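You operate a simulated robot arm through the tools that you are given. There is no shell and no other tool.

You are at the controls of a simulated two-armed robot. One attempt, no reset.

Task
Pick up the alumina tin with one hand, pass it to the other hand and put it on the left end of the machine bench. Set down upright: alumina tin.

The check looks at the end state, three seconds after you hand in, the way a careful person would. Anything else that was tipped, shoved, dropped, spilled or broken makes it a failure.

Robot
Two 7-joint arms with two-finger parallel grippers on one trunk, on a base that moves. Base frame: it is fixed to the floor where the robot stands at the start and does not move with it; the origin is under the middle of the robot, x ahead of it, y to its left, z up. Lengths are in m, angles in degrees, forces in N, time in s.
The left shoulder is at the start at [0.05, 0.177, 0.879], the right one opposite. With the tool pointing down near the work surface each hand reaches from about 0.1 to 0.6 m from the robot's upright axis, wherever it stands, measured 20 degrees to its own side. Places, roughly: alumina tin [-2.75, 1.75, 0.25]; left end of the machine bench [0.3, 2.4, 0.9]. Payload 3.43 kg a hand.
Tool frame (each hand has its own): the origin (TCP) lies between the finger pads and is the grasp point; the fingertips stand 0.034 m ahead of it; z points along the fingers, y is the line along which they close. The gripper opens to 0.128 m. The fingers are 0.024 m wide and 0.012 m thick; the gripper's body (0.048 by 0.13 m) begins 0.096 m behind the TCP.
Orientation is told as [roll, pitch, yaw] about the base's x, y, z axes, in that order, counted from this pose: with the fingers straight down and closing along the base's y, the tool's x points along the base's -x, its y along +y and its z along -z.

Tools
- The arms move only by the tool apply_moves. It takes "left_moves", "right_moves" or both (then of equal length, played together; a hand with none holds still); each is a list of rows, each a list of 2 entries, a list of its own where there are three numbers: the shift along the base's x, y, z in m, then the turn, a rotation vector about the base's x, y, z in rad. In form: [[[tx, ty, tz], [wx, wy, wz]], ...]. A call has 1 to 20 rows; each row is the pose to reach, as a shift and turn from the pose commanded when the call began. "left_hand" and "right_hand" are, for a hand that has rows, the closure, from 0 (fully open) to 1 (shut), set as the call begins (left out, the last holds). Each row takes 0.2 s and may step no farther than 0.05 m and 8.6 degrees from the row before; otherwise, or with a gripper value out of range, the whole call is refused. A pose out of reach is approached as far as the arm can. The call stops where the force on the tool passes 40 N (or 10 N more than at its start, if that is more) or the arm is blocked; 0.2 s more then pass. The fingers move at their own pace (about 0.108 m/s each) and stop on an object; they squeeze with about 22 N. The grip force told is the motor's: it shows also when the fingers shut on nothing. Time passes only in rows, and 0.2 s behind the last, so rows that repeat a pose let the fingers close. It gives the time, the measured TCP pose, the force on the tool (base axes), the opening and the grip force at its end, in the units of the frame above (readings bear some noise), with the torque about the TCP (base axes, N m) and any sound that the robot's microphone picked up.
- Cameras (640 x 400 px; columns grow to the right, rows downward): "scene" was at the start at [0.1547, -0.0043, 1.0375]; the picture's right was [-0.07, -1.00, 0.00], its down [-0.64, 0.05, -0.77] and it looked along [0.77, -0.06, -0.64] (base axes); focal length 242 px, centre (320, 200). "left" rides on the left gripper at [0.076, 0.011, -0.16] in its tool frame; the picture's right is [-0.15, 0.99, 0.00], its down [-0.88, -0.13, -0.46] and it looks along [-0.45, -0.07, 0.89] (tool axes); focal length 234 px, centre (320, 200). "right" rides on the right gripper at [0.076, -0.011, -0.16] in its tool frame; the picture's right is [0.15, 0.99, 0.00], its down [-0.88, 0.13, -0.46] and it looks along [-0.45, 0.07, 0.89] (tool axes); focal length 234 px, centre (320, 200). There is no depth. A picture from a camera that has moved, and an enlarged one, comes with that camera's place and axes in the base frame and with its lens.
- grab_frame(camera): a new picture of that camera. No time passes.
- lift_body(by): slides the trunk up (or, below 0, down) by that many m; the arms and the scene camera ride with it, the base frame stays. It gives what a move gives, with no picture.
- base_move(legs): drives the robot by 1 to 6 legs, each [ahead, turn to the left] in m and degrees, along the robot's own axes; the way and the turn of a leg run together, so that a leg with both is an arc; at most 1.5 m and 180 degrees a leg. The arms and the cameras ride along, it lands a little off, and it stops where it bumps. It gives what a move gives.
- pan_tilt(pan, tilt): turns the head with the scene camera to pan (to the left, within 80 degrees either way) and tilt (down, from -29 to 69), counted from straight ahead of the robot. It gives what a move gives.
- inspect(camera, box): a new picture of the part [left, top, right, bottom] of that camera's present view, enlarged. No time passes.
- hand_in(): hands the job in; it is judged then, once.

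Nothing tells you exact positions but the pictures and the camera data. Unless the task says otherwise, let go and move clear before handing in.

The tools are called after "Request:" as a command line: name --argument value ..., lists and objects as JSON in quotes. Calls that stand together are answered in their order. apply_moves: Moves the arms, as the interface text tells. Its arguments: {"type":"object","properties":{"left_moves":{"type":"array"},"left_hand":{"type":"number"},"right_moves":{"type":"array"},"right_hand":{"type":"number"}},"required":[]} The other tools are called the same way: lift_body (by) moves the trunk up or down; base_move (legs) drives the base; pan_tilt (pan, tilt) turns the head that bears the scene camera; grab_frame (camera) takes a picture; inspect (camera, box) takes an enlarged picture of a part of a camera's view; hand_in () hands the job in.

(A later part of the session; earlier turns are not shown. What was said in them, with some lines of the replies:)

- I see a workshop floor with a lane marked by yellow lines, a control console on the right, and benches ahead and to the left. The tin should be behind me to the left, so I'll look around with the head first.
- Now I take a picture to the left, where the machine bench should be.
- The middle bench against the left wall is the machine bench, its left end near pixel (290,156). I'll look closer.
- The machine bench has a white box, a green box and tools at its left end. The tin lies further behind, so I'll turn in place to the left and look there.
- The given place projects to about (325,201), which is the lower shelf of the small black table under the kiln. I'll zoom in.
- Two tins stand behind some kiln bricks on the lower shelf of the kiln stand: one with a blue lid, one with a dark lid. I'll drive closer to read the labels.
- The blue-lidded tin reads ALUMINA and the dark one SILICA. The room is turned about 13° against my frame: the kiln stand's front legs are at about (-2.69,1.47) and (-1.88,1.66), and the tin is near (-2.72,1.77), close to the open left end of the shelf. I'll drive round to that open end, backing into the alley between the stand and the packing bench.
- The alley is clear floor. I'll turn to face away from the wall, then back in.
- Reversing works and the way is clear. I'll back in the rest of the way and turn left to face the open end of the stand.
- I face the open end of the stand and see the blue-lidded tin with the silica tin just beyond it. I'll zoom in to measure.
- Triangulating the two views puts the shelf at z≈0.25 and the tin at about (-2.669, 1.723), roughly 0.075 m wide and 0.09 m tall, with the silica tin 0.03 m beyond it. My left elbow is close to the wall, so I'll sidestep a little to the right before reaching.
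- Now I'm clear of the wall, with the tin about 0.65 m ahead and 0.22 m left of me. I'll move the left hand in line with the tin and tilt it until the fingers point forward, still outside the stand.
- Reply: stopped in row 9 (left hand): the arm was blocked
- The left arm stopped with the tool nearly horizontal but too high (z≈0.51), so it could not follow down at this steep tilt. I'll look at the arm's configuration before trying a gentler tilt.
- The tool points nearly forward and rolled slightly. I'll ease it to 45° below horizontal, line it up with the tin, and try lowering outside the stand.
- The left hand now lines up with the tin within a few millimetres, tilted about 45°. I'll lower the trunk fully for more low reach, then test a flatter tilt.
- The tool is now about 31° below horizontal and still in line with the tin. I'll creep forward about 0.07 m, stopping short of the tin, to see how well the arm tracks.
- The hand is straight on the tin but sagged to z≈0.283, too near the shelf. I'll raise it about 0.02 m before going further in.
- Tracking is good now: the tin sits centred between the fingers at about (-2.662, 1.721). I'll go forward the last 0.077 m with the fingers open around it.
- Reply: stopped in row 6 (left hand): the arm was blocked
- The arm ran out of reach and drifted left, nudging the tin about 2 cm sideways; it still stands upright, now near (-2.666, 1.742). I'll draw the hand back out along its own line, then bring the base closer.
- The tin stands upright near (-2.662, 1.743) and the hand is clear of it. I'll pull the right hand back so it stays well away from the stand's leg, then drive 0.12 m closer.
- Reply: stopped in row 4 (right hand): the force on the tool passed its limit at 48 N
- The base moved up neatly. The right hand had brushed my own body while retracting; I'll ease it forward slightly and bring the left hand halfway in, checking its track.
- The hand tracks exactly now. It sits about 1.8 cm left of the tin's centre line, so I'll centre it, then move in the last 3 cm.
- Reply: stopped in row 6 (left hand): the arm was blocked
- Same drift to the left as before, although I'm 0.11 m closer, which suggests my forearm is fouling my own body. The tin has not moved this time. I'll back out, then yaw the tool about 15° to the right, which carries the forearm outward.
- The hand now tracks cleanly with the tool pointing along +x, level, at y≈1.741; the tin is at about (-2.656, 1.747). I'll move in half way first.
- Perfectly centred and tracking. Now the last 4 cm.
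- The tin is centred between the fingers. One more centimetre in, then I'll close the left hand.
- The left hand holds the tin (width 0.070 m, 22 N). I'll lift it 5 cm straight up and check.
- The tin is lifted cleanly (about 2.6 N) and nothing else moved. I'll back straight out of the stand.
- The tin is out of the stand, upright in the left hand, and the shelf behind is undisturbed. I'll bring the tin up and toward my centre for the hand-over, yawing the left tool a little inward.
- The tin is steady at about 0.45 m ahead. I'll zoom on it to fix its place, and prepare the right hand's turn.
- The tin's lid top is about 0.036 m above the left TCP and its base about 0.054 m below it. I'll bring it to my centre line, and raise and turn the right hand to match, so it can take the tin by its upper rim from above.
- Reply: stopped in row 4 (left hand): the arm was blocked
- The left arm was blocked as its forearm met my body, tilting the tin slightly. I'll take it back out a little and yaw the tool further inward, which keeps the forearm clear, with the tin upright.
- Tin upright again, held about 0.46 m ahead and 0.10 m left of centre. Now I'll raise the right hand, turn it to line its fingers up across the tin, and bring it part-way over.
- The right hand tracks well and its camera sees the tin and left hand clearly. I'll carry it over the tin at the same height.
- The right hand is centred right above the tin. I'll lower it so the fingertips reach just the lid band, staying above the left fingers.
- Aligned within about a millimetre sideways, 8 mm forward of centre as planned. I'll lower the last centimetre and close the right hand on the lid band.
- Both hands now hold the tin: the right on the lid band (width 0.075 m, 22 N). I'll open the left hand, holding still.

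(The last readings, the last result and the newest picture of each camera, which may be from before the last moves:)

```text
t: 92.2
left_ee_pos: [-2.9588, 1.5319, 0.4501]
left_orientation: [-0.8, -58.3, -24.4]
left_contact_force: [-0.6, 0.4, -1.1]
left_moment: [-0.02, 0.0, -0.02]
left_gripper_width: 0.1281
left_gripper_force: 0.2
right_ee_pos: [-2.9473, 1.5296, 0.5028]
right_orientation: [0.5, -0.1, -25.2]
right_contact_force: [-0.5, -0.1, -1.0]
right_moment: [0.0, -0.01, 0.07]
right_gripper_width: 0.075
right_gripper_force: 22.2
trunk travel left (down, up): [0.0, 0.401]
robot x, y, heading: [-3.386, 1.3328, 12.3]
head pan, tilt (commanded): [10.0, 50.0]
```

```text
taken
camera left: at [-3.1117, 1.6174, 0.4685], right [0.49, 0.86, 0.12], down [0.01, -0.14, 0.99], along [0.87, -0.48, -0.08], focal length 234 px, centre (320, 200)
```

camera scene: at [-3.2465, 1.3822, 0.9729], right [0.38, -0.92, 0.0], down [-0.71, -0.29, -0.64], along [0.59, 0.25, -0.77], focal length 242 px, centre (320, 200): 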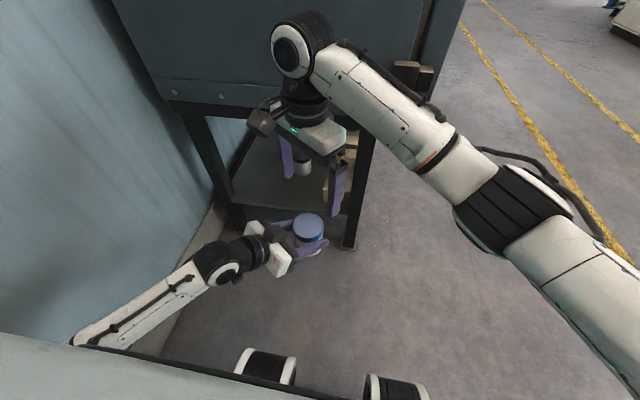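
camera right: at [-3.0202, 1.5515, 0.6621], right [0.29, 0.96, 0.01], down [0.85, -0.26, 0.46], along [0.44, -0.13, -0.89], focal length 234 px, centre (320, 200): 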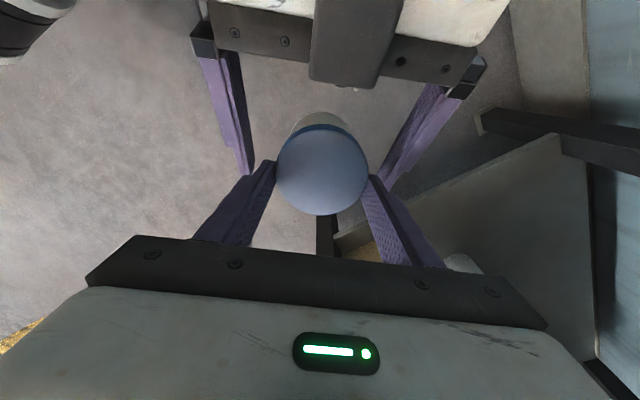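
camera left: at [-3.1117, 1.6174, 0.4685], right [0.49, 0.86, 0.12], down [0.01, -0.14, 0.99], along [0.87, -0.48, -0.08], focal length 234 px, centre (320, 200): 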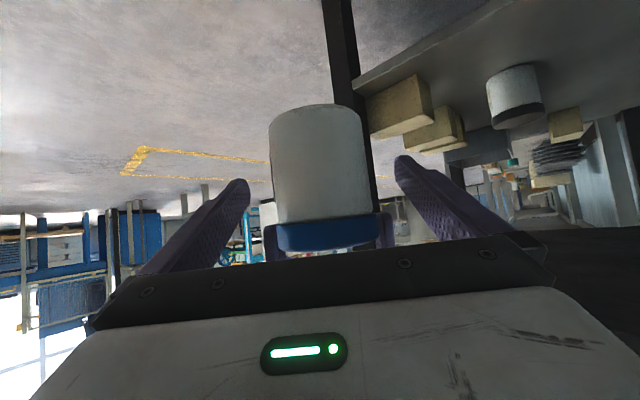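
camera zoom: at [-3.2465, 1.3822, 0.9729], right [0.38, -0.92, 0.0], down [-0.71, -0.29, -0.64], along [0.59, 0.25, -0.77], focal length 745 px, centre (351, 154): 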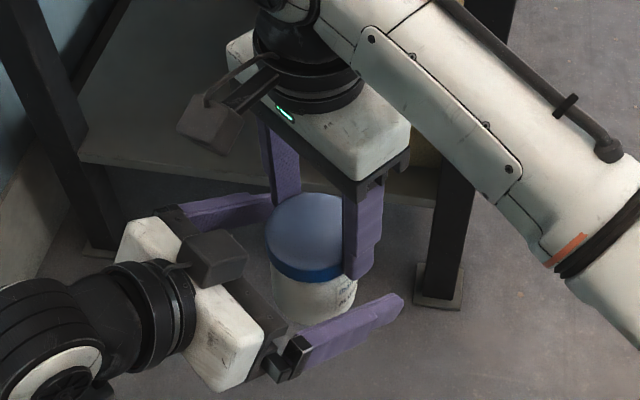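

The hand-over worked: the right hand alone holds the tin upright. I'll lift it clear of the left hand and carry it to my right side.

Request:
apply_moves --right_moves '[[[0.002, -0.001, 0.02], [0, 0, 0]], [[0.004, -0.002, 0.045], [0, 0, 0]], [[0.006, -0.003, 0.075], [0, 0, 0]], [[0.008, -0.004, 0.11], [0, 0, 0]], [[0.0, -0.04, 0.13], [0, 0, 0.06]], [[-0.01, -0.08, 0.13], [0, 0, 0.12]], [[-0.02, -0.12, 0.13], [0, 0, 0.18]], [[-0.03, -0.16, 0.13], [0, 0, 0.24]], [[-0.04, -0.2, 0.13], [0, 0, 0.3]], [[-0.05, -0.24, 0.13], [0, 0, 0.36]], [[-0.06, -0.27, 0.13], [0, 0, 0.42]], [[-0.06, -0.27, 0.13], [0, 0, 0.48]], [[-0.06, -0.27, 0.13], [0, 0, 0.54]], [[-0.06, -0.27, 0.13], [0, 0, 0.6]], [[-0.06, -0.27, 0.13], [0, 0, 0.66]], [[-0.06, -0.27, 0.13], [0, 0, 0.66]]]' --right_hand 1

Request:
grab_frame --camera "right"

Request:
grab_frame --camera "scene"

```text
t: 95.6
left_ee_pos: [-2.9593, 1.533, 0.4498]
left_orientation: [-0.7, -58.4, -24.4]
left_contact_force: [0.7, 0.1, 1.0]
left_moment: [0.01, 0.02, 0.01]
left_gripper_width: 0.128
left_gripper_force: 0.0
right_ee_pos: [-3.0067, 1.2569, 0.6321]
right_orientation: [0.5, 0.1, 12.6]
right_contact_force: [-0.4, 0.9, -2.9]
right_moment: [-0.02, -0.04, -0.01]
right_gripper_width: 0.075
right_gripper_force: 22.5
trunk travel left (down, up): [0.0, 0.401]
robot x, y, heading: [-3.3861, 1.3377, 12.3]
head pan, tilt (commanded): [10.0, 50.0]
```

```text
taken
camera right: at [-3.0769, 1.2299, 0.7921], right [-0.36, 0.93, 0.01], down [0.83, 0.32, 0.46], along [0.42, 0.17, -0.89], focal length 234 px, centre (320, 200)
```

right: 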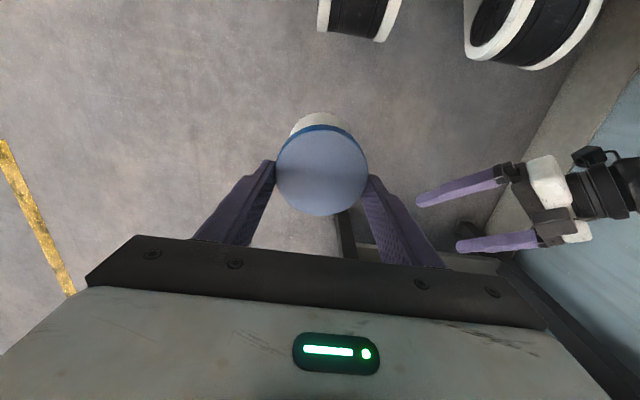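

```text
taken
camera scene: at [-3.2465, 1.3821, 0.9729], right [0.38, -0.92, 0.0], down [-0.71, -0.29, -0.64], along [0.59, 0.25, -0.77], focal length 242 px, centre (320, 200)
```

scene: 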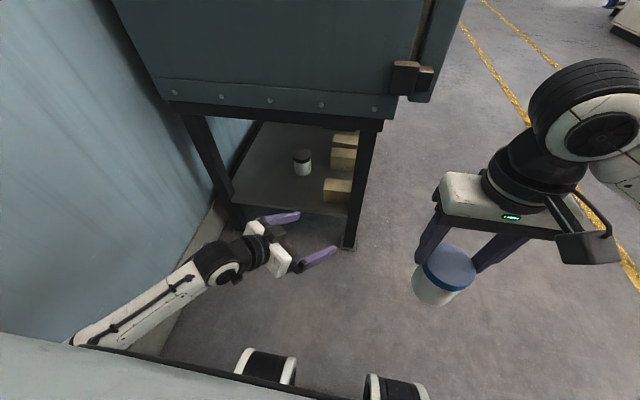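

The tin is safe in the right hand. Now I'll fold the left hand back to a fingers-down pose near my body.

Request:
apply_moves --left_moves '[[[-0.012, 0.01, 0.015], [0.053, 0.116, 0]], [[-0.025, 0.02, 0.03], [0.105, 0.232, 0]], [[-0.037, 0.03, 0.045], [0.158, 0.348, 0]], [[-0.05, 0.04, 0.06], [0.21, 0.464, 0]], [[-0.062, 0.05, 0.075], [0.263, 0.58, 0]], [[-0.075, 0.06, 0.09], [0.316, 0.696, 0]], [[-0.087, 0.07, 0.105], [0.368, 0.812, 0]], [[-0.0995, 0.0807, 0.12], [0.421, 0.928, 0]], [[-0.0995, 0.0807, 0.12], [0.421, 0.928, 0]]]' --left_hand 0.5

Request:
apply_moves --left_moves '[[[0, 0, 0], [0, 0, 0.13]], [[0, 0, 0], [0, 0, 0.26]], [[0, 0, 0], [0, 0, 0.39]], [[0, 0, 0], [0, 0, 0.52]], [[0, 0, 0], [0, 0, 0.64]], [[0, 0, 0], [0, 0, 0.64]]]'

Request:
grab_frame --camera "scene"

```text
t: 97.6
left_ee_pos: [-3.0591, 1.614, 0.5691]
left_orientation: [-0.7, 0.1, -24.4]
left_contact_force: [-0.4, 0.4, 0.0]
left_moment: [-0.01, -0.01, 0.0]
left_gripper_width: 0.064
left_gripper_force: 0.0
right_ee_pos: [-3.0065, 1.2579, 0.6328]
right_orientation: [0.5, -0.1, 12.6]
right_contact_force: [0.5, 0.0, -2.0]
right_moment: [0.0, -0.03, 0.05]
right_gripper_width: 0.0749
right_gripper_force: 22.1
trunk travel left (down, up): [0.0, 0.401]
robot x, y, heading: [-3.3874, 1.3387, 12.4]
head pan, tilt (commanded): [10.0, 50.0]
```

```text
t: 99.0
left_ee_pos: [-3.0587, 1.6137, 0.5694]
left_orientation: [-0.7, 0.0, 12.4]
left_contact_force: [0.1, -0.1, -0.3]
left_moment: [0.03, 0.0, -0.02]
left_gripper_width: 0.0642
left_gripper_force: 0.1
right_ee_pos: [-3.0065, 1.2588, 0.633]
right_orientation: [0.5, -0.2, 12.6]
right_contact_force: [0.9, 0.4, -2.5]
right_moment: [-0.01, -0.03, 0.01]
right_gripper_width: 0.0749
right_gripper_force: 22.3
trunk travel left (down, up): [0.0, 0.401]
robot x, y, heading: [-3.3866, 1.3362, 12.6]
head pan, tilt (commanded): [10.0, 50.0]
```

```text
taken
camera scene: at [-3.2465, 1.3821, 0.9729], right [0.38, -0.92, 0.0], down [-0.71, -0.29, -0.64], along [0.59, 0.25, -0.77], focal length 242 px, centre (320, 200)
```

scene: 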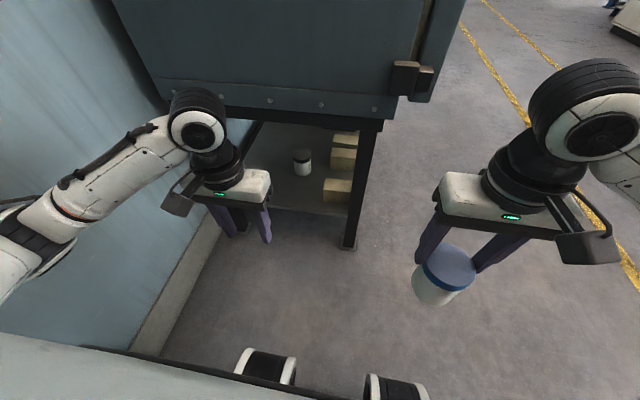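

Both hands are clear and the tin hangs steadily in the right hand. I'll turn right and drive out of the alley.

Request:
base_move --legs '[[0, -89.3], [0.78, 0]]'

Request:
pan_tilt --pan 0 --tilt 30

Request:
grab_frame --camera "scene"

```text
t: 107.0
left_ee_pos: [-2.9142, 0.2489, 0.5702]
left_orientation: [-0.7, 0.1, -76.8]
left_contact_force: [0.5, 0.5, 0.0]
left_moment: [0.0, -0.02, 0.05]
left_gripper_width: 0.0638
left_gripper_force: 0.1
right_ee_pos: [-3.2685, 0.1903, 0.6317]
right_orientation: [0.5, -0.1, -76.4]
right_contact_force: [-0.4, -0.1, -3.1]
right_moment: [-0.03, -0.01, 0.01]
right_gripper_width: 0.0752
right_gripper_force: 22.3
trunk travel left (down, up): [0.0, 0.401]
robot x, y, heading: [-3.1962, 0.5703, -76.5]
head pan, tilt (commanded): [10.0, 50.0]
```

```text
t: 107.8
left_ee_pos: [-2.9139, 0.2482, 0.5687]
left_orientation: [-0.7, 0.1, -76.8]
left_contact_force: [0.1, -0.5, 0.5]
left_moment: [0.0, 0.02, 0.01]
left_gripper_width: 0.0639
left_gripper_force: 0.0
right_ee_pos: [-3.2681, 0.19, 0.633]
right_orientation: [0.5, 0.1, -76.4]
right_contact_force: [0.4, 0.4, -2.2]
right_moment: [-0.02, 0.0, 0.03]
right_gripper_width: 0.0753
right_gripper_force: 21.9
trunk travel left (down, up): [0.0, 0.401]
robot x, y, heading: [-3.1971, 0.5725, -76.6]
head pan, tilt (commanded): [0.0, 30.0]
```

```text
taken
camera scene: at [-3.1606, 0.4167, 1.0024], right [-0.97, -0.23, 0.0], down [-0.12, 0.49, -0.87], along [0.2, -0.84, -0.5], focal length 242 px, centre (320, 200)
```

scene: 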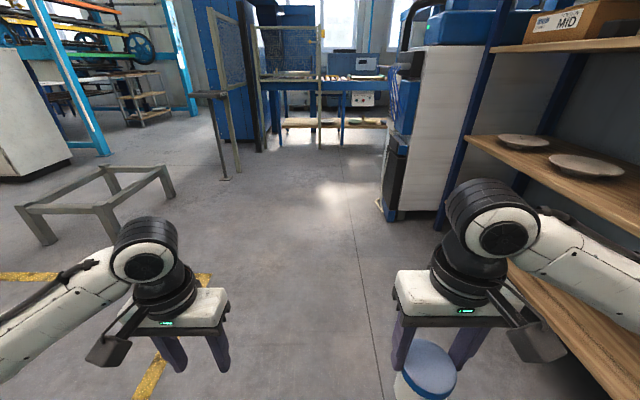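

Out in the open. Now I'll turn left and drive along the benches toward the machine bench.

Request:
base_move --legs '[[0, 90], [1.5, 0], [1.3, 0]]'

Request:
pan_tilt --pan 50 --tilt 25

Request:
grab_frame --camera "scene"

Request:
grab_frame --camera "right"

```text
t: 125.2
left_ee_pos: [-0.1579, 1.5239, 0.5687]
left_orientation: [-0.7, 0.0, 13.7]
left_contact_force: [0.0, 0.9, -0.9]
left_moment: [-0.02, -0.01, 0.01]
left_gripper_width: 0.0641
left_gripper_force: 0.1
right_ee_pos: [-0.0964, 1.1692, 0.6334]
right_orientation: [0.5, -0.1, 14.0]
right_contact_force: [0.2, 0.0, -2.9]
right_moment: [0.02, -0.02, 0.02]
right_gripper_width: 0.075
right_gripper_force: 22.1
trunk travel left (down, up): [0.0, 0.401]
robot x, y, heading: [-0.475, 1.2367, 13.8]
head pan, tilt (commanded): [0.0, 30.0]
```

```text
t: 126.3
left_ee_pos: [-0.1563, 1.5243, 0.5693]
left_orientation: [-0.6, 0.1, 13.7]
left_contact_force: [-0.8, -0.8, 0.0]
left_moment: [-0.03, -0.01, -0.05]
left_gripper_width: 0.064
left_gripper_force: 0.0
right_ee_pos: [-0.0958, 1.1691, 0.6322]
right_orientation: [0.5, -0.1, 14.0]
right_contact_force: [0.3, 0.6, -3.2]
right_moment: [0.02, -0.09, 0.0]
right_gripper_width: 0.0754
right_gripper_force: 22.7
trunk travel left (down, up): [0.0, 0.401]
robot x, y, heading: [-0.4771, 1.2364, 14.0]
head pan, tilt (commanded): [50.0, 25.0]
```

```text
taken
camera scene: at [-0.3688, 1.3386, 1.0104], right [0.9, -0.44, 0.0], down [-0.19, -0.38, -0.91], along [0.4, 0.81, -0.42], focal length 242 px, centre (320, 200)
```

scene: 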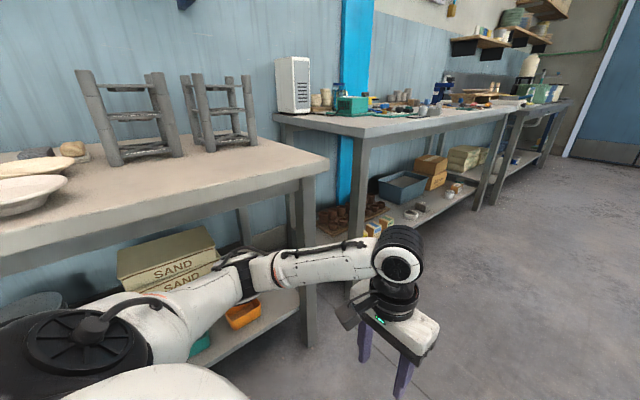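

```text
taken
camera right: at [-0.1656, 1.1393, 0.7921], right [-0.38, 0.92, 0.01], down [0.82, 0.34, 0.46], along [0.42, 0.18, -0.89], focal length 234 px, centre (320, 200)
```

right: 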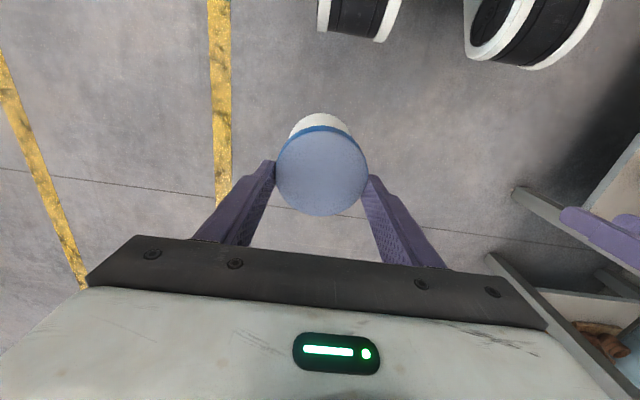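

I'm in front of the setting bench; the machine bench begins just ahead with a white vented box at its back-left corner. I'll zoom in to see the free space at its left end.

Request:
inspect --camera "scene" --box '[260, 40, 460, 170]'

Request:
lift_body --by 0.35

Request:
grab_frame --camera "scene"

Request:
inspect --camera "scene" --box '[260, 100, 460, 230]'

```text
3.08 times, centred on (360, 105) of scene
camera zoom: at [-0.3688, 1.3386, 1.0104], right [0.9, -0.44, 0.0], down [-0.19, -0.38, -0.91], along [0.4, 0.81, -0.42], focal length 745 px, centre (197, 492)
```

zoom: 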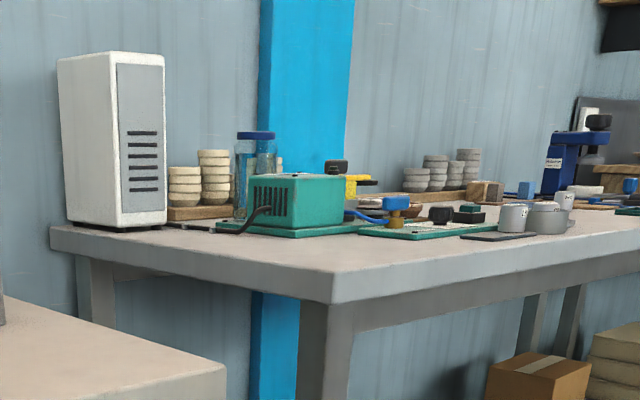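

```text
t: 129.8
left_ee_pos: [-0.1573, 1.523, 0.9188]
left_orientation: [-0.7, 0.0, 13.7]
left_contact_force: [0.3, -0.9, -0.5]
left_moment: [-0.01, 0.02, 0.05]
left_gripper_width: 0.0643
left_gripper_force: 0.0
right_ee_pos: [-0.0971, 1.1689, 0.9827]
right_orientation: [0.5, 0.0, 14.0]
right_contact_force: [0.3, -0.4, -3.0]
right_moment: [-0.01, -0.05, 0.02]
right_gripper_width: 0.0751
right_gripper_force: 22.3
trunk travel left (down, up): [-0.35, 0.051]
robot x, y, heading: [-0.4785, 1.236, 13.8]
head pan, tilt (commanded): [50.0, 25.0]
```

```text
taken
camera scene: at [-0.3687, 1.3387, 1.3604], right [0.9, -0.44, 0.0], down [-0.19, -0.38, -0.91], along [0.4, 0.81, -0.42], focal length 242 px, centre (320, 200)
```

scene: 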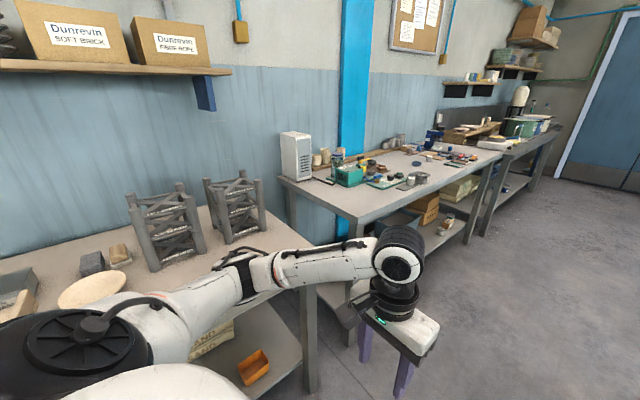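

```text
3.08 times, centred on (360, 165) of scene
camera zoom: at [-0.3687, 1.3387, 1.3604], right [0.9, -0.44, 0.0], down [-0.19, -0.38, -0.91], along [0.4, 0.81, -0.42], focal length 745 px, centre (197, 308)
```

zoom: 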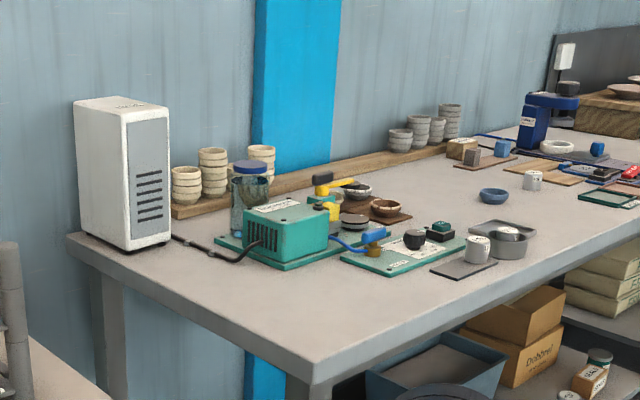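

The bench top is at z≈0.885 with its front-left corner at about (0.143, 2.037). The front-left area, left of the green mat, is free. I'll aim for about (0.22, 2.22), drive on to stand in front of it, and turn to face the bench.

Request:
lift_body --by 0.05

Request:
base_move --legs '[[0.845, 0], [0, 89.3]]'

Request:
pan_tilt --pan 0 --tilt 35

Request:
grab_frame --camera "scene"

Request:
grab_frame --camera "right"

```text
t: 130.7
left_ee_pos: [-0.1576, 1.5239, 0.9693]
left_orientation: [-0.7, 0.1, 13.7]
left_contact_force: [-0.2, 0.5, 0.0]
left_moment: [-0.02, -0.02, 0.02]
left_gripper_width: 0.0643
left_gripper_force: 0.1
right_ee_pos: [-0.0956, 1.1697, 1.0322]
right_orientation: [0.5, 0.1, 14.0]
right_contact_force: [1.3, -0.6, -3.4]
right_moment: [0.0, -0.02, 0.02]
right_gripper_width: 0.075
right_gripper_force: 21.7
trunk travel left (down, up): [-0.4, 0.001]
robot x, y, heading: [-0.4785, 1.2363, 13.7]
head pan, tilt (commanded): [50.0, 25.0]
```

```text
t: 138.9
left_ee_pos: [0.0583, 1.7633, 0.9686]
left_orientation: [-0.8, 0.0, 102.4]
left_contact_force: [-0.3, 0.4, -1.1]
left_moment: [-0.01, -0.01, 0.0]
left_gripper_width: 0.064
left_gripper_force: 0.0
right_ee_pos: [0.4144, 1.8175, 1.0327]
right_orientation: [0.5, 0.0, 102.8]
right_contact_force: [0.4, 0.1, -3.5]
right_moment: [0.02, 0.0, -0.03]
right_gripper_width: 0.0751
right_gripper_force: 22.0
trunk travel left (down, up): [-0.4, 0.001]
robot x, y, heading: [0.3365, 1.4381, 102.6]
head pan, tilt (commanded): [50.0, 25.0]
```

```text
t: 140.1
left_ee_pos: [0.0584, 1.7636, 0.9691]
left_orientation: [-0.7, 0.0, 102.4]
left_contact_force: [0.2, 0.0, -1.7]
left_moment: [0.01, -0.01, -0.04]
left_gripper_width: 0.0642
left_gripper_force: 0.1
right_ee_pos: [0.4143, 1.8176, 1.0324]
right_orientation: [0.5, 0.0, 102.5]
right_contact_force: [-0.4, 0.5, -2.7]
right_moment: [0.0, 0.04, 0.0]
right_gripper_width: 0.0751
right_gripper_force: 22.4
trunk travel left (down, up): [-0.4, 0.001]
robot x, y, heading: [0.34, 1.4375, 102.7]
head pan, tilt (commanded): [0.0, 35.0]
```

```text
taken
camera scene: at [0.3031, 1.5937, 1.3947], right [0.98, 0.22, 0.0], down [0.13, -0.56, -0.82], along [-0.18, 0.8, -0.57], focal length 242 px, centre (320, 200)
```

scene: 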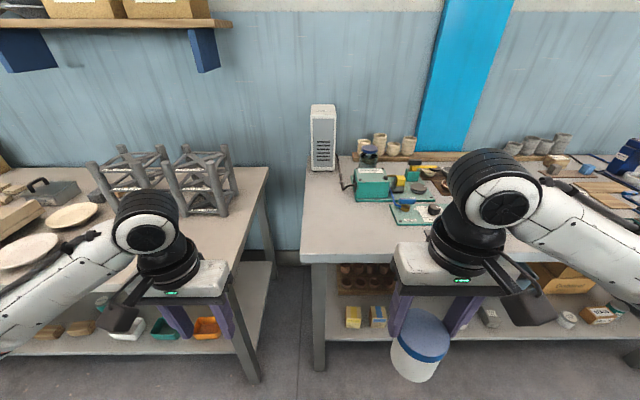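

```text
taken
camera right: at [0.4452, 1.7465, 1.192], right [-0.93, -0.36, 0.01], down [-0.32, 0.83, 0.46], along [-0.17, 0.42, -0.89], focal length 234 px, centre (320, 200)
```

right: 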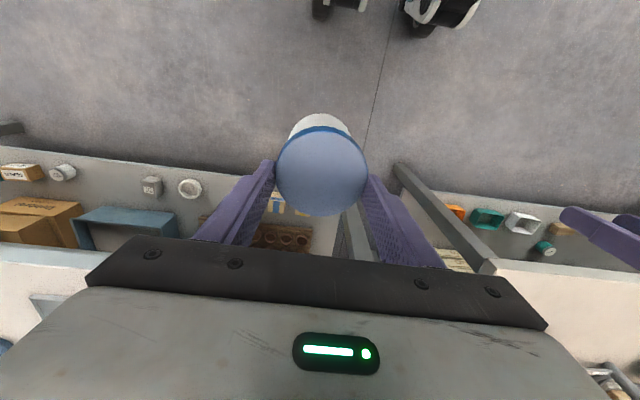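

I'm facing the bench squarely; the left end is a bit left of my centre. I'll zoom in on the free area to fix the spot.

Request:
inspect --camera "scene" --box '[280, 100, 460, 280]'

```text
2.22 times, centred on (370, 190) of scene
camera zoom: at [0.3031, 1.5937, 1.3947], right [0.98, 0.22, 0.0], down [0.13, -0.56, -0.82], along [-0.18, 0.8, -0.57], focal length 538 px, centre (209, 222)
```

zoom: 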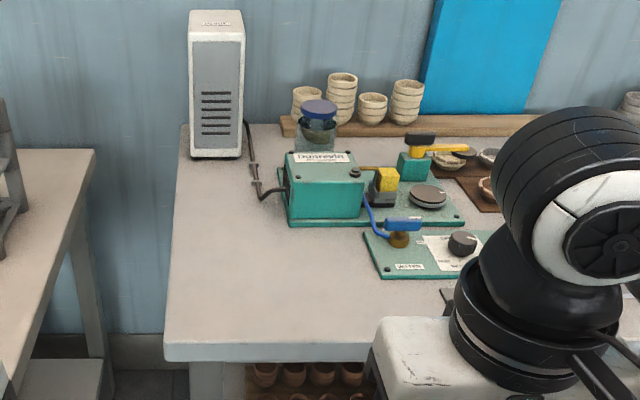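

The free spot checks out at about (0.22, 2.22). I'll drive forward 0.25 m; the tin's base stays about 4 cm above the bench top.

Request:
base_move --legs '[[0.25, 0]]'

Request:
grab_frame --camera "scene"

Request:
grab_frame --camera "right"

Request:
grab_frame --camera "left"

```text
t: 141.9
left_ee_pos: [0.0037, 2.0099, 0.9698]
left_orientation: [-0.7, -0.1, 102.4]
left_contact_force: [-0.2, 0.4, -0.2]
left_moment: [-0.01, 0.01, 0.02]
left_gripper_width: 0.064
left_gripper_force: 0.1
right_ee_pos: [0.36, 2.0623, 1.0326]
right_orientation: [0.4, 0.1, 102.6]
right_contact_force: [0.2, 0.7, -4.2]
right_moment: [0.03, 0.0, 0.0]
right_gripper_width: 0.0751
right_gripper_force: 22.3
trunk travel left (down, up): [-0.4, 0.001]
robot x, y, heading: [0.2842, 1.6821, 102.5]
head pan, tilt (commanded): [0.0, 35.0]
```

```text
taken
camera scene: at [0.2483, 1.8395, 1.3946], right [0.98, 0.22, 0.0], down [0.13, -0.56, -0.82], along [-0.18, 0.8, -0.57], focal length 242 px, centre (320, 200)
```

scene: 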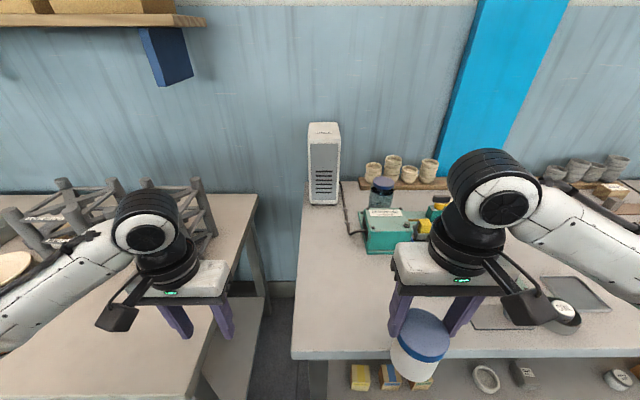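

```text
taken
camera right: at [0.3903, 1.9921, 1.1918], right [-0.93, -0.36, 0.01], down [-0.32, 0.83, 0.46], along [-0.17, 0.42, -0.89], focal length 234 px, centre (320, 200)
```

right: 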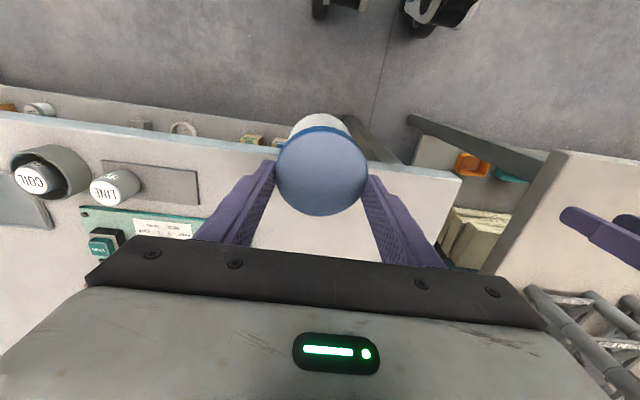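

```text
taken
camera left: at [0.0094, 1.9324, 1.1285], right [-1.0, -0.07, -0.01], down [-0.07, 0.89, 0.46], along [-0.02, 0.46, -0.89], focal length 234 px, centre (320, 200)
```

left: 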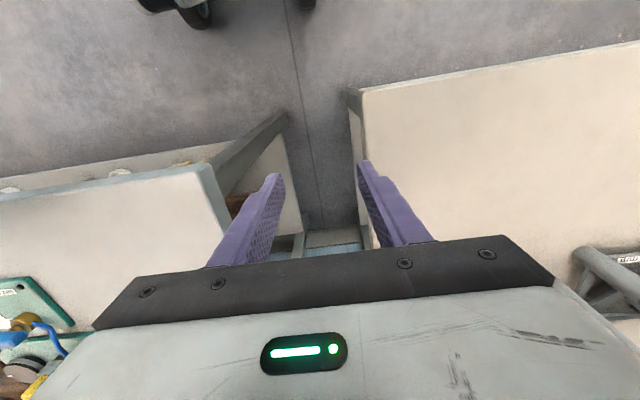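

Everything is clear: the tin hovers just over the bench edge. I'll carry it in to above the free spot.

Request:
apply_moves --right_moves '[[[-0.02, 0.02, 0.01], [0, 0, 0]], [[-0.045, 0.05, 0.015], [0, 0, 0]], [[-0.07, 0.08, 0.015], [0, 0, 0]], [[-0.095, 0.11, 0.015], [0, 0, 0]], [[-0.12, 0.14, 0.015], [0, 0, 0]], [[-0.142, 0.167, 0.015], [0, 0, 0]], [[-0.142, 0.167, 0.015], [0, 0, 0]]]' --right_hand 1

Request:
grab_frame --camera "right"

Request:
grab_frame --camera "scene"

```text
t: 143.5
left_ee_pos: [0.0044, 2.0094, 0.9693]
left_orientation: [-0.7, 0.1, 102.4]
left_contact_force: [0.3, 0.8, -0.3]
left_moment: [-0.01, -0.03, -0.01]
left_gripper_width: 0.0639
left_gripper_force: 0.0
right_ee_pos: [0.2166, 2.2293, 1.0484]
right_orientation: [0.5, 0.0, 102.7]
right_contact_force: [0.3, 0.3, -2.3]
right_moment: [0.0, 0.01, 0.03]
right_gripper_width: 0.0752
right_gripper_force: 22.4
trunk travel left (down, up): [-0.4, 0.001]
robot x, y, heading: [0.2823, 1.6802, 102.8]
head pan, tilt (commanded): [0.0, 35.0]
```

```text
taken
camera right: at [0.2471, 2.1592, 1.2085], right [-0.93, -0.36, 0.01], down [-0.32, 0.83, 0.46], along [-0.17, 0.42, -0.89], focal length 234 px, centre (320, 200)
```

right: 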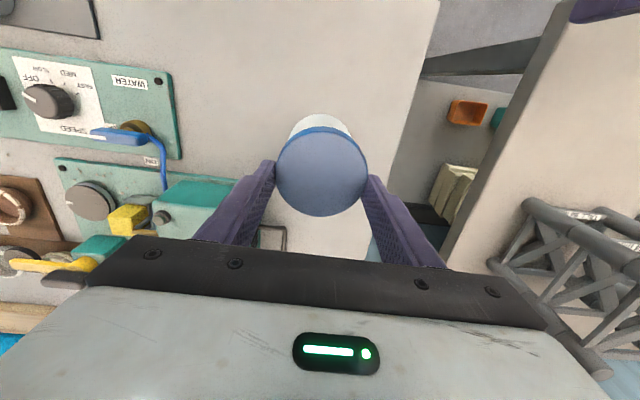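

```text
taken
camera scene: at [0.2488, 1.8388, 1.3947], right [0.98, 0.22, 0.0], down [0.12, -0.56, -0.82], along [-0.18, 0.8, -0.57], focal length 242 px, centre (320, 200)
```

scene: 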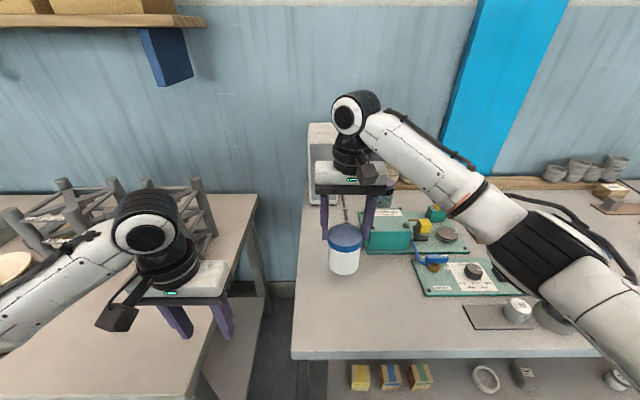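

The tin is above the free spot, clear of the green mat and cable. I'll lower it most of the way.

Request:
apply_moves --right_moves '[[[0, 0, -0.012], [0, 0, 0]], [[0, 0, -0.024], [0, 0, 0]], [[0, 0, -0.035], [0, 0, 0]], [[0, 0, -0.044], [0, 0, 0]], [[0, 0, -0.044], [0, 0, 0]]]' --right_hand 1

Request:
inspect --camera "scene" --box '[290, 170, 430, 300]'

Request:
grab_frame --camera "left"

```text
t: 144.7
left_ee_pos: [0.0053, 2.0105, 0.9691]
left_orientation: [-0.7, 0.0, 102.4]
left_contact_force: [-0.9, 0.1, -1.0]
left_moment: [0.0, -0.04, -0.01]
left_gripper_width: 0.064
left_gripper_force: 0.1
right_ee_pos: [0.2184, 2.23, 1.0034]
right_orientation: [0.5, 0.1, 102.7]
right_contact_force: [-0.6, -0.7, -2.4]
right_moment: [0.03, -0.01, 0.04]
right_gripper_width: 0.0751
right_gripper_force: 22.4
trunk travel left (down, up): [-0.4, 0.001]
robot x, y, heading: [0.2841, 1.683, 102.5]
head pan, tilt (commanded): [0.0, 35.0]
```

```text
3.08 times, centred on (360, 235) of scene
camera zoom: at [0.2484, 1.8388, 1.3947], right [0.98, 0.22, 0.0], down [0.13, -0.56, -0.82], along [-0.18, 0.8, -0.57], focal length 745 px, centre (197, 92)
```

zoom: 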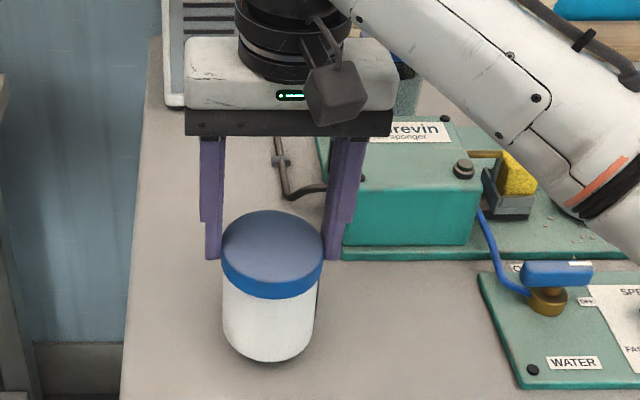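

```text
taken
camera left: at [0.0095, 1.9319, 1.1287], right [-1.0, -0.07, -0.01], down [-0.07, 0.89, 0.46], along [-0.02, 0.46, -0.89], focal length 234 px, centre (320, 200)
```

left: 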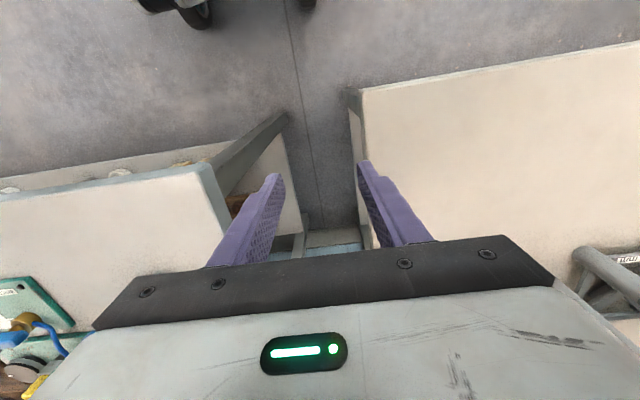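

The tin is just above the bench. I'll lower in small steps, watching the force for touch-down.

Request:
apply_moves --right_moves '[[[0, 0, -0.003], [0, 0, 0]], [[0, 0, -0.006], [0, 0, 0]], [[0, 0, -0.006], [0, 0, 0]]]' --right_hand 1

Request:
apply_moves --right_moves '[[[0, 0, -0.0015], [0, 0, 0]], [[0, 0, -0.003], [0, 0, 0]], [[0, 0, -0.003], [0, 0, 0]]]' --right_hand 1

```text
t: 145.5
left_ee_pos: [0.0038, 2.009, 0.9701]
left_orientation: [-0.7, -0.1, 102.3]
left_contact_force: [-0.7, 0.2, 0.3]
left_moment: [0.02, 0.0, -0.01]
left_gripper_width: 0.0642
left_gripper_force: 0.0
right_ee_pos: [0.2182, 2.2301, 0.9977]
right_orientation: [0.6, 0.0, 102.7]
right_contact_force: [-0.4, -0.9, -4.2]
right_moment: [0.03, 0.0, -0.01]
right_gripper_width: 0.0748
right_gripper_force: 22.4
trunk travel left (down, up): [-0.4, 0.001]
robot x, y, heading: [0.283, 1.6784, 103.0]
head pan, tilt (commanded): [0.0, 35.0]
```

```text
t: 146.3
left_ee_pos: [0.0048, 2.0103, 0.9695]
left_orientation: [-0.6, 0.0, 102.5]
left_contact_force: [0.0, 1.0, -0.2]
left_moment: [0.01, 0.02, -0.01]
left_gripper_width: 0.0638
left_gripper_force: 0.0
right_ee_pos: [0.2187, 2.2288, 0.9949]
right_orientation: [0.5, 0.0, 102.7]
right_contact_force: [0.3, 0.4, -3.3]
right_moment: [0.0, -0.02, 0.0]
right_gripper_width: 0.0748
right_gripper_force: 21.7
trunk travel left (down, up): [-0.4, 0.001]
robot x, y, heading: [0.2837, 1.6821, 102.6]
head pan, tilt (commanded): [0.0, 35.0]
```

Not touching yet (still bearing about 3 N of weight at z≈0.995). I'll go on in small steps.

Request:
apply_moves --right_moves '[[[0, 0, -0.0015], [0, 0, 0]], [[0, 0, -0.003], [0, 0, 0]], [[0, 0, -0.003], [0, 0, 0]]]' --right_hand 1

Request:
apply_moves --right_moves '[[[0, 0, -0.0015], [0, 0, 0]], [[0, 0, -0.003], [0, 0, 0]], [[0, 0, -0.003], [0, 0, 0]]]' --right_hand 1

Request:
inspect --camera "scene" --box '[290, 170, 430, 300]'

```text
t: 147.1
left_ee_pos: [0.0043, 2.0099, 0.9698]
left_orientation: [-0.8, 0.0, 102.4]
left_contact_force: [0.2, -0.9, 0.8]
left_moment: [-0.02, -0.02, -0.03]
left_gripper_width: 0.064
left_gripper_force: 0.1
right_ee_pos: [0.2177, 2.2281, 0.9904]
right_orientation: [0.5, 0.0, 102.7]
right_contact_force: [-0.7, -0.6, -3.3]
right_moment: [0.02, 0.03, -0.04]
right_gripper_width: 0.075
right_gripper_force: 21.9
trunk travel left (down, up): [-0.4, 0.001]
robot x, y, heading: [0.2847, 1.6802, 102.6]
head pan, tilt (commanded): [0.0, 35.0]
```

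```text
t: 147.9
left_ee_pos: [0.0051, 2.0085, 0.9707]
left_orientation: [-0.8, -0.1, 102.4]
left_contact_force: [0.8, -0.5, -0.2]
left_moment: [-0.01, 0.03, -0.01]
left_gripper_width: 0.0641
left_gripper_force: 0.2
right_ee_pos: [0.2178, 2.2287, 0.9897]
right_orientation: [0.5, -0.2, 102.7]
right_contact_force: [2.2, -0.6, 10.6]
right_moment: [0.26, -0.05, -0.01]
right_gripper_width: 0.075
right_gripper_force: 22.1
trunk travel left (down, up): [-0.4, 0.001]
robot x, y, heading: [0.2836, 1.6829, 102.5]
head pan, tilt (commanded): [0.0, 35.0]
```

```text
3.08 times, centred on (360, 235) of scene
camera zoom: at [0.2488, 1.8376, 1.395], right [0.98, 0.22, 0.0], down [0.12, -0.56, -0.82], along [-0.18, 0.8, -0.57], focal length 745 px, centre (197, 92)
```

zoom: 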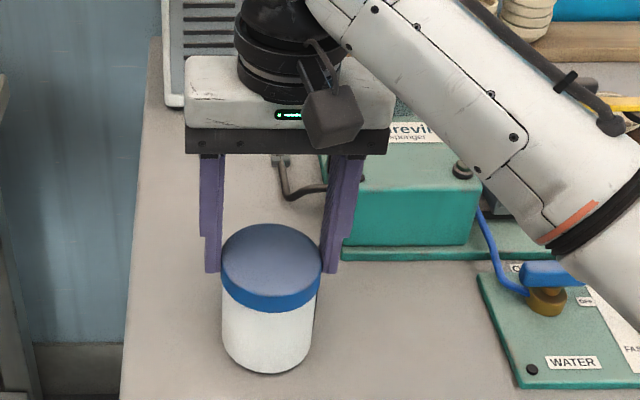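

Touch-down at z≈0.990 (about 10 N up). I'll ease off a millimetre and open the right hand.

Request:
apply_moves --right_moves '[[[0, 0, 0.001], [0, 0, 0]], [[0, 0, 0.0015], [0, 0, 0]], [[0, 0, 0.0015], [0, 0, 0]]]' --right_hand 1

Request:
apply_moves --right_moves '[[[0, 0, 0], [0, 0, 0]], [[0, 0, 0], [0, 0, 0]], [[0, 0, 0], [0, 0, 0]]]' --right_hand 0.15

Request:
inspect --camera "scene" --box '[290, 170, 430, 300]'

Request:
grab_frame --camera "right"

```text
t: 148.7
left_ee_pos: [0.0032, 2.0087, 0.9704]
left_orientation: [-0.7, -0.1, 102.5]
left_contact_force: [0.2, 0.9, 0.6]
left_moment: [-0.02, 0.0, -0.02]
left_gripper_width: 0.0638
left_gripper_force: 0.0
right_ee_pos: [0.2181, 2.2285, 0.9898]
right_orientation: [0.5, -0.1, 102.7]
right_contact_force: [-0.6, 3.4, 6.5]
right_moment: [0.54, 0.2, -0.05]
right_gripper_width: 0.0751
right_gripper_force: 22.0
trunk travel left (down, up): [-0.4, 0.001]
robot x, y, heading: [0.2833, 1.6809, 102.6]
head pan, tilt (commanded): [0.0, 35.0]
```

```text
t: 149.5
left_ee_pos: [0.0037, 2.0089, 0.9699]
left_orientation: [-0.7, 0.0, 102.4]
left_contact_force: [0.5, -0.5, -1.0]
left_moment: [0.03, -0.01, 0.03]
left_gripper_width: 0.0642
left_gripper_force: 0.0
right_ee_pos: [0.2194, 2.2289, 0.9901]
right_orientation: [0.6, 0.1, 102.7]
right_contact_force: [0.0, -0.8, 0.3]
right_moment: [-0.01, -0.01, 0.0]
right_gripper_width: 0.1089
right_gripper_force: 0.0
trunk travel left (down, up): [-0.4, 0.001]
robot x, y, heading: [0.2827, 1.684, 102.6]
head pan, tilt (commanded): [0.0, 35.0]
```

```text
3.08 times, centred on (360, 235) of scene
camera zoom: at [0.2484, 1.8385, 1.3947], right [0.98, 0.22, 0.0], down [0.13, -0.56, -0.82], along [-0.18, 0.8, -0.57], focal length 745 px, centre (197, 92)
```

zoom: 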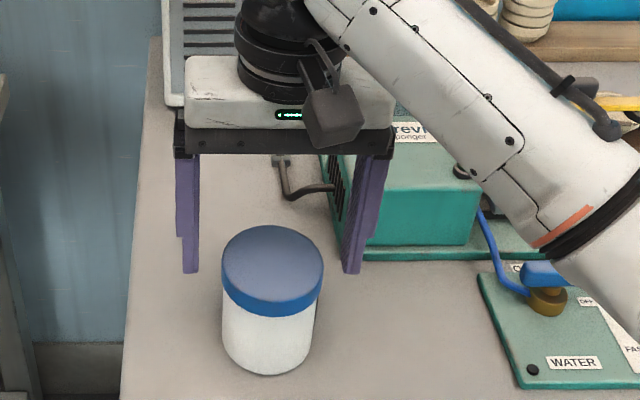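

```text
taken
camera right: at [0.2485, 2.1584, 1.1493], right [-0.93, -0.36, 0.01], down [-0.32, 0.83, 0.46], along [-0.17, 0.42, -0.89], focal length 234 px, centre (320, 200)
```

right: 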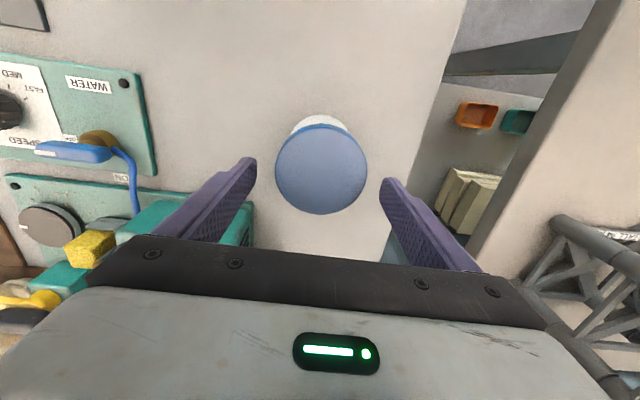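

The tin stands upright on its own and the fingers are clear. I'll raise the right hand straight up, then draw it back.

Request:
apply_moves --right_moves '[[[0, 0, 0.02], [0, 0, 0]], [[0, 0, 0.05], [0, 0, 0]], [[0, 0, 0.085], [0, 0, 0]], [[0, 0, 0.12], [0, 0, 0]], [[0.01, -0.03, 0.13], [0, 0, 0]], [[0.025, -0.06, 0.13], [0, 0, 0]], [[0.05, -0.09, 0.13], [0, 0, 0]], [[0.075, -0.12, 0.13], [0, 0, 0]], [[0.1, -0.15, 0.13], [0, 0, 0]], [[0.1, -0.15, 0.13], [0, 0, 0]]]' --right_hand 0.15

Request:
grab_frame --camera "scene"

Request:
inspect --camera "scene" --box '[280, 130, 440, 300]'

```text
t: 151.7
left_ee_pos: [0.0036, 2.0084, 0.9689]
left_orientation: [-0.7, 0.1, 102.4]
left_contact_force: [0.2, 0.8, 0.1]
left_moment: [0.02, 0.02, -0.01]
left_gripper_width: 0.0643
left_gripper_force: 0.1
right_ee_pos: [0.3187, 2.0783, 1.1188]
right_orientation: [0.5, 0.0, 102.5]
right_contact_force: [-0.5, 0.9, 0.4]
right_moment: [-0.01, -0.04, -0.03]
right_gripper_width: 0.109
right_gripper_force: 0.1
trunk travel left (down, up): [-0.4, 0.001]
robot x, y, heading: [0.2815, 1.6803, 102.4]
head pan, tilt (commanded): [0.0, 35.0]
```

```text
taken
camera scene: at [0.2481, 1.8388, 1.3946], right [0.98, 0.22, 0.0], down [0.13, -0.56, -0.82], along [-0.18, 0.8, -0.57], focal length 242 px, centre (320, 200)
```

scene: 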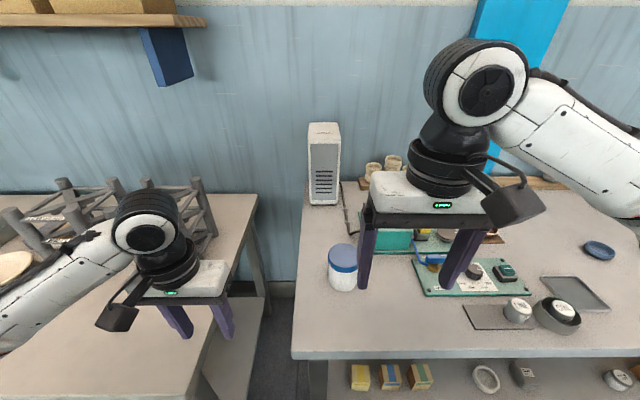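

```text
2.35 times, centred on (360, 215) of scene
camera zoom: at [0.2481, 1.8388, 1.3946], right [0.98, 0.22, 0.0], down [0.13, -0.56, -0.82], along [-0.18, 0.8, -0.57], focal length 570 px, centre (226, 165)
```

zoom: 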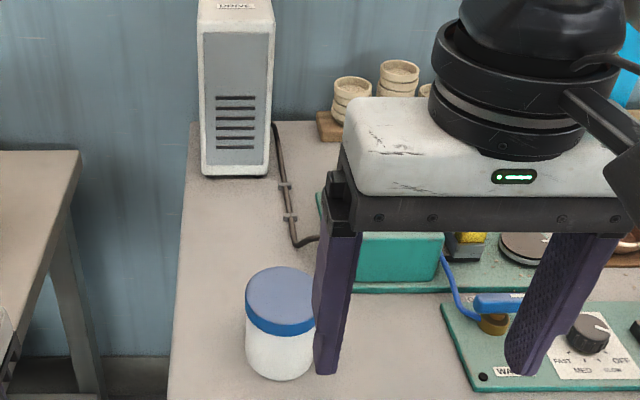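

The tin stands upright at the left end of the machine bench with nothing else disturbed. I'll back the robot away to be well clear and take a last look.

Request:
base_move --legs '[[-0.3, 0]]'

Request:
grab_frame --camera "scene"

Request:
inspect --camera "scene" --box '[280, 100, 460, 280]'

```text
t: 153.8
left_ee_pos: [0.0721, 1.7143, 0.9705]
left_orientation: [-0.7, -0.1, 102.1]
left_contact_force: [-0.5, -0.9, -0.3]
left_moment: [0.01, 0.01, 0.0]
left_gripper_width: 0.0641
left_gripper_force: 0.1
right_ee_pos: [0.3863, 1.7806, 1.1189]
right_orientation: [0.5, 0.0, 102.3]
right_contact_force: [0.1, 0.4, -0.5]
right_moment: [0.0, 0.03, 0.01]
right_gripper_width: 0.109
right_gripper_force: 0.0
trunk travel left (down, up): [-0.4, 0.001]
robot x, y, heading: [0.3505, 1.3839, 102.1]
head pan, tilt (commanded): [0.0, 35.0]
```

```text
taken
camera scene: at [0.3147, 1.5419, 1.3948], right [0.98, 0.21, 0.0], down [0.12, -0.56, -0.82], along [-0.17, 0.8, -0.57], focal length 242 px, centre (320, 200)
```

scene: 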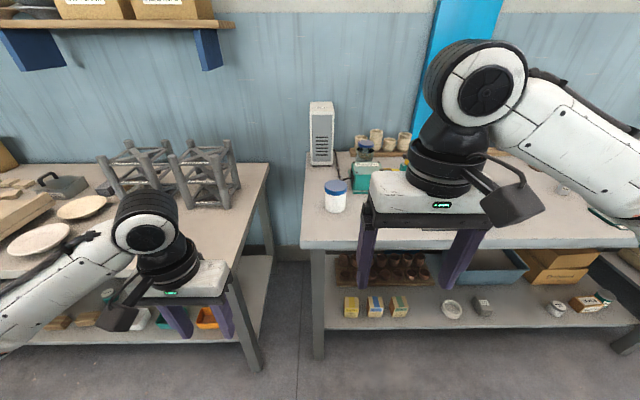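

```text
2.22 times, centred on (370, 190) of scene
camera zoom: at [0.3147, 1.5419, 1.3948], right [0.98, 0.21, 0.0], down [0.12, -0.56, -0.82], along [-0.17, 0.8, -0.57], focal length 538 px, centre (209, 222)
```

zoom: 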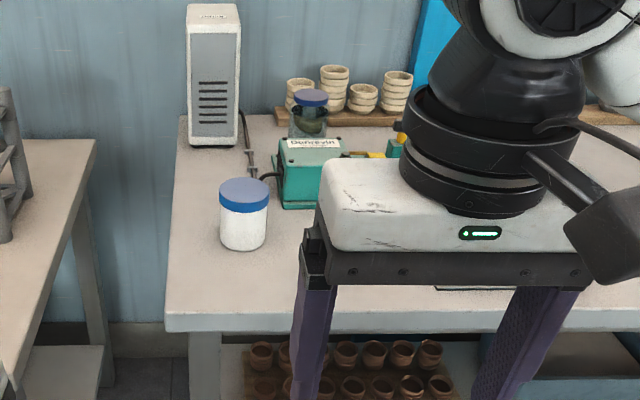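

The alumina tin stands upright at the left end of the machine bench, both hands are empty and clear, and nothing else has been disturbed. I hand in.

Request:
hand_in

```text
The job is handed in.
```

The alumina tin is standing upright at the left end of the machine bench, at about (0.22, 2.22) on the bench top. I picked it up with the left hand and passed it in mid-air to the right hand, which set it down. I then backed the robot away with both hands empty and clear, and handed the job in. No verdict has come back yet.

- **Tin nudged:** while reaching in on the kiln stand's lower shelf, my left hand pushed the tin about 2 cm sideways before I had a grip. It stayed upright.
- **Self-contact:** the right hand briefly pressed against something at 48 N while I was pulling it back. I took that to be my own body, since nothing else was near it. The left arm was also blocked three times without touching anything I could see in the pictures.

Nothing else was tipped or moved that I could see: the silica tin and bricks on the kiln stand, and the items already on the machine bench, looked unchanged in the last pictures I took of them.
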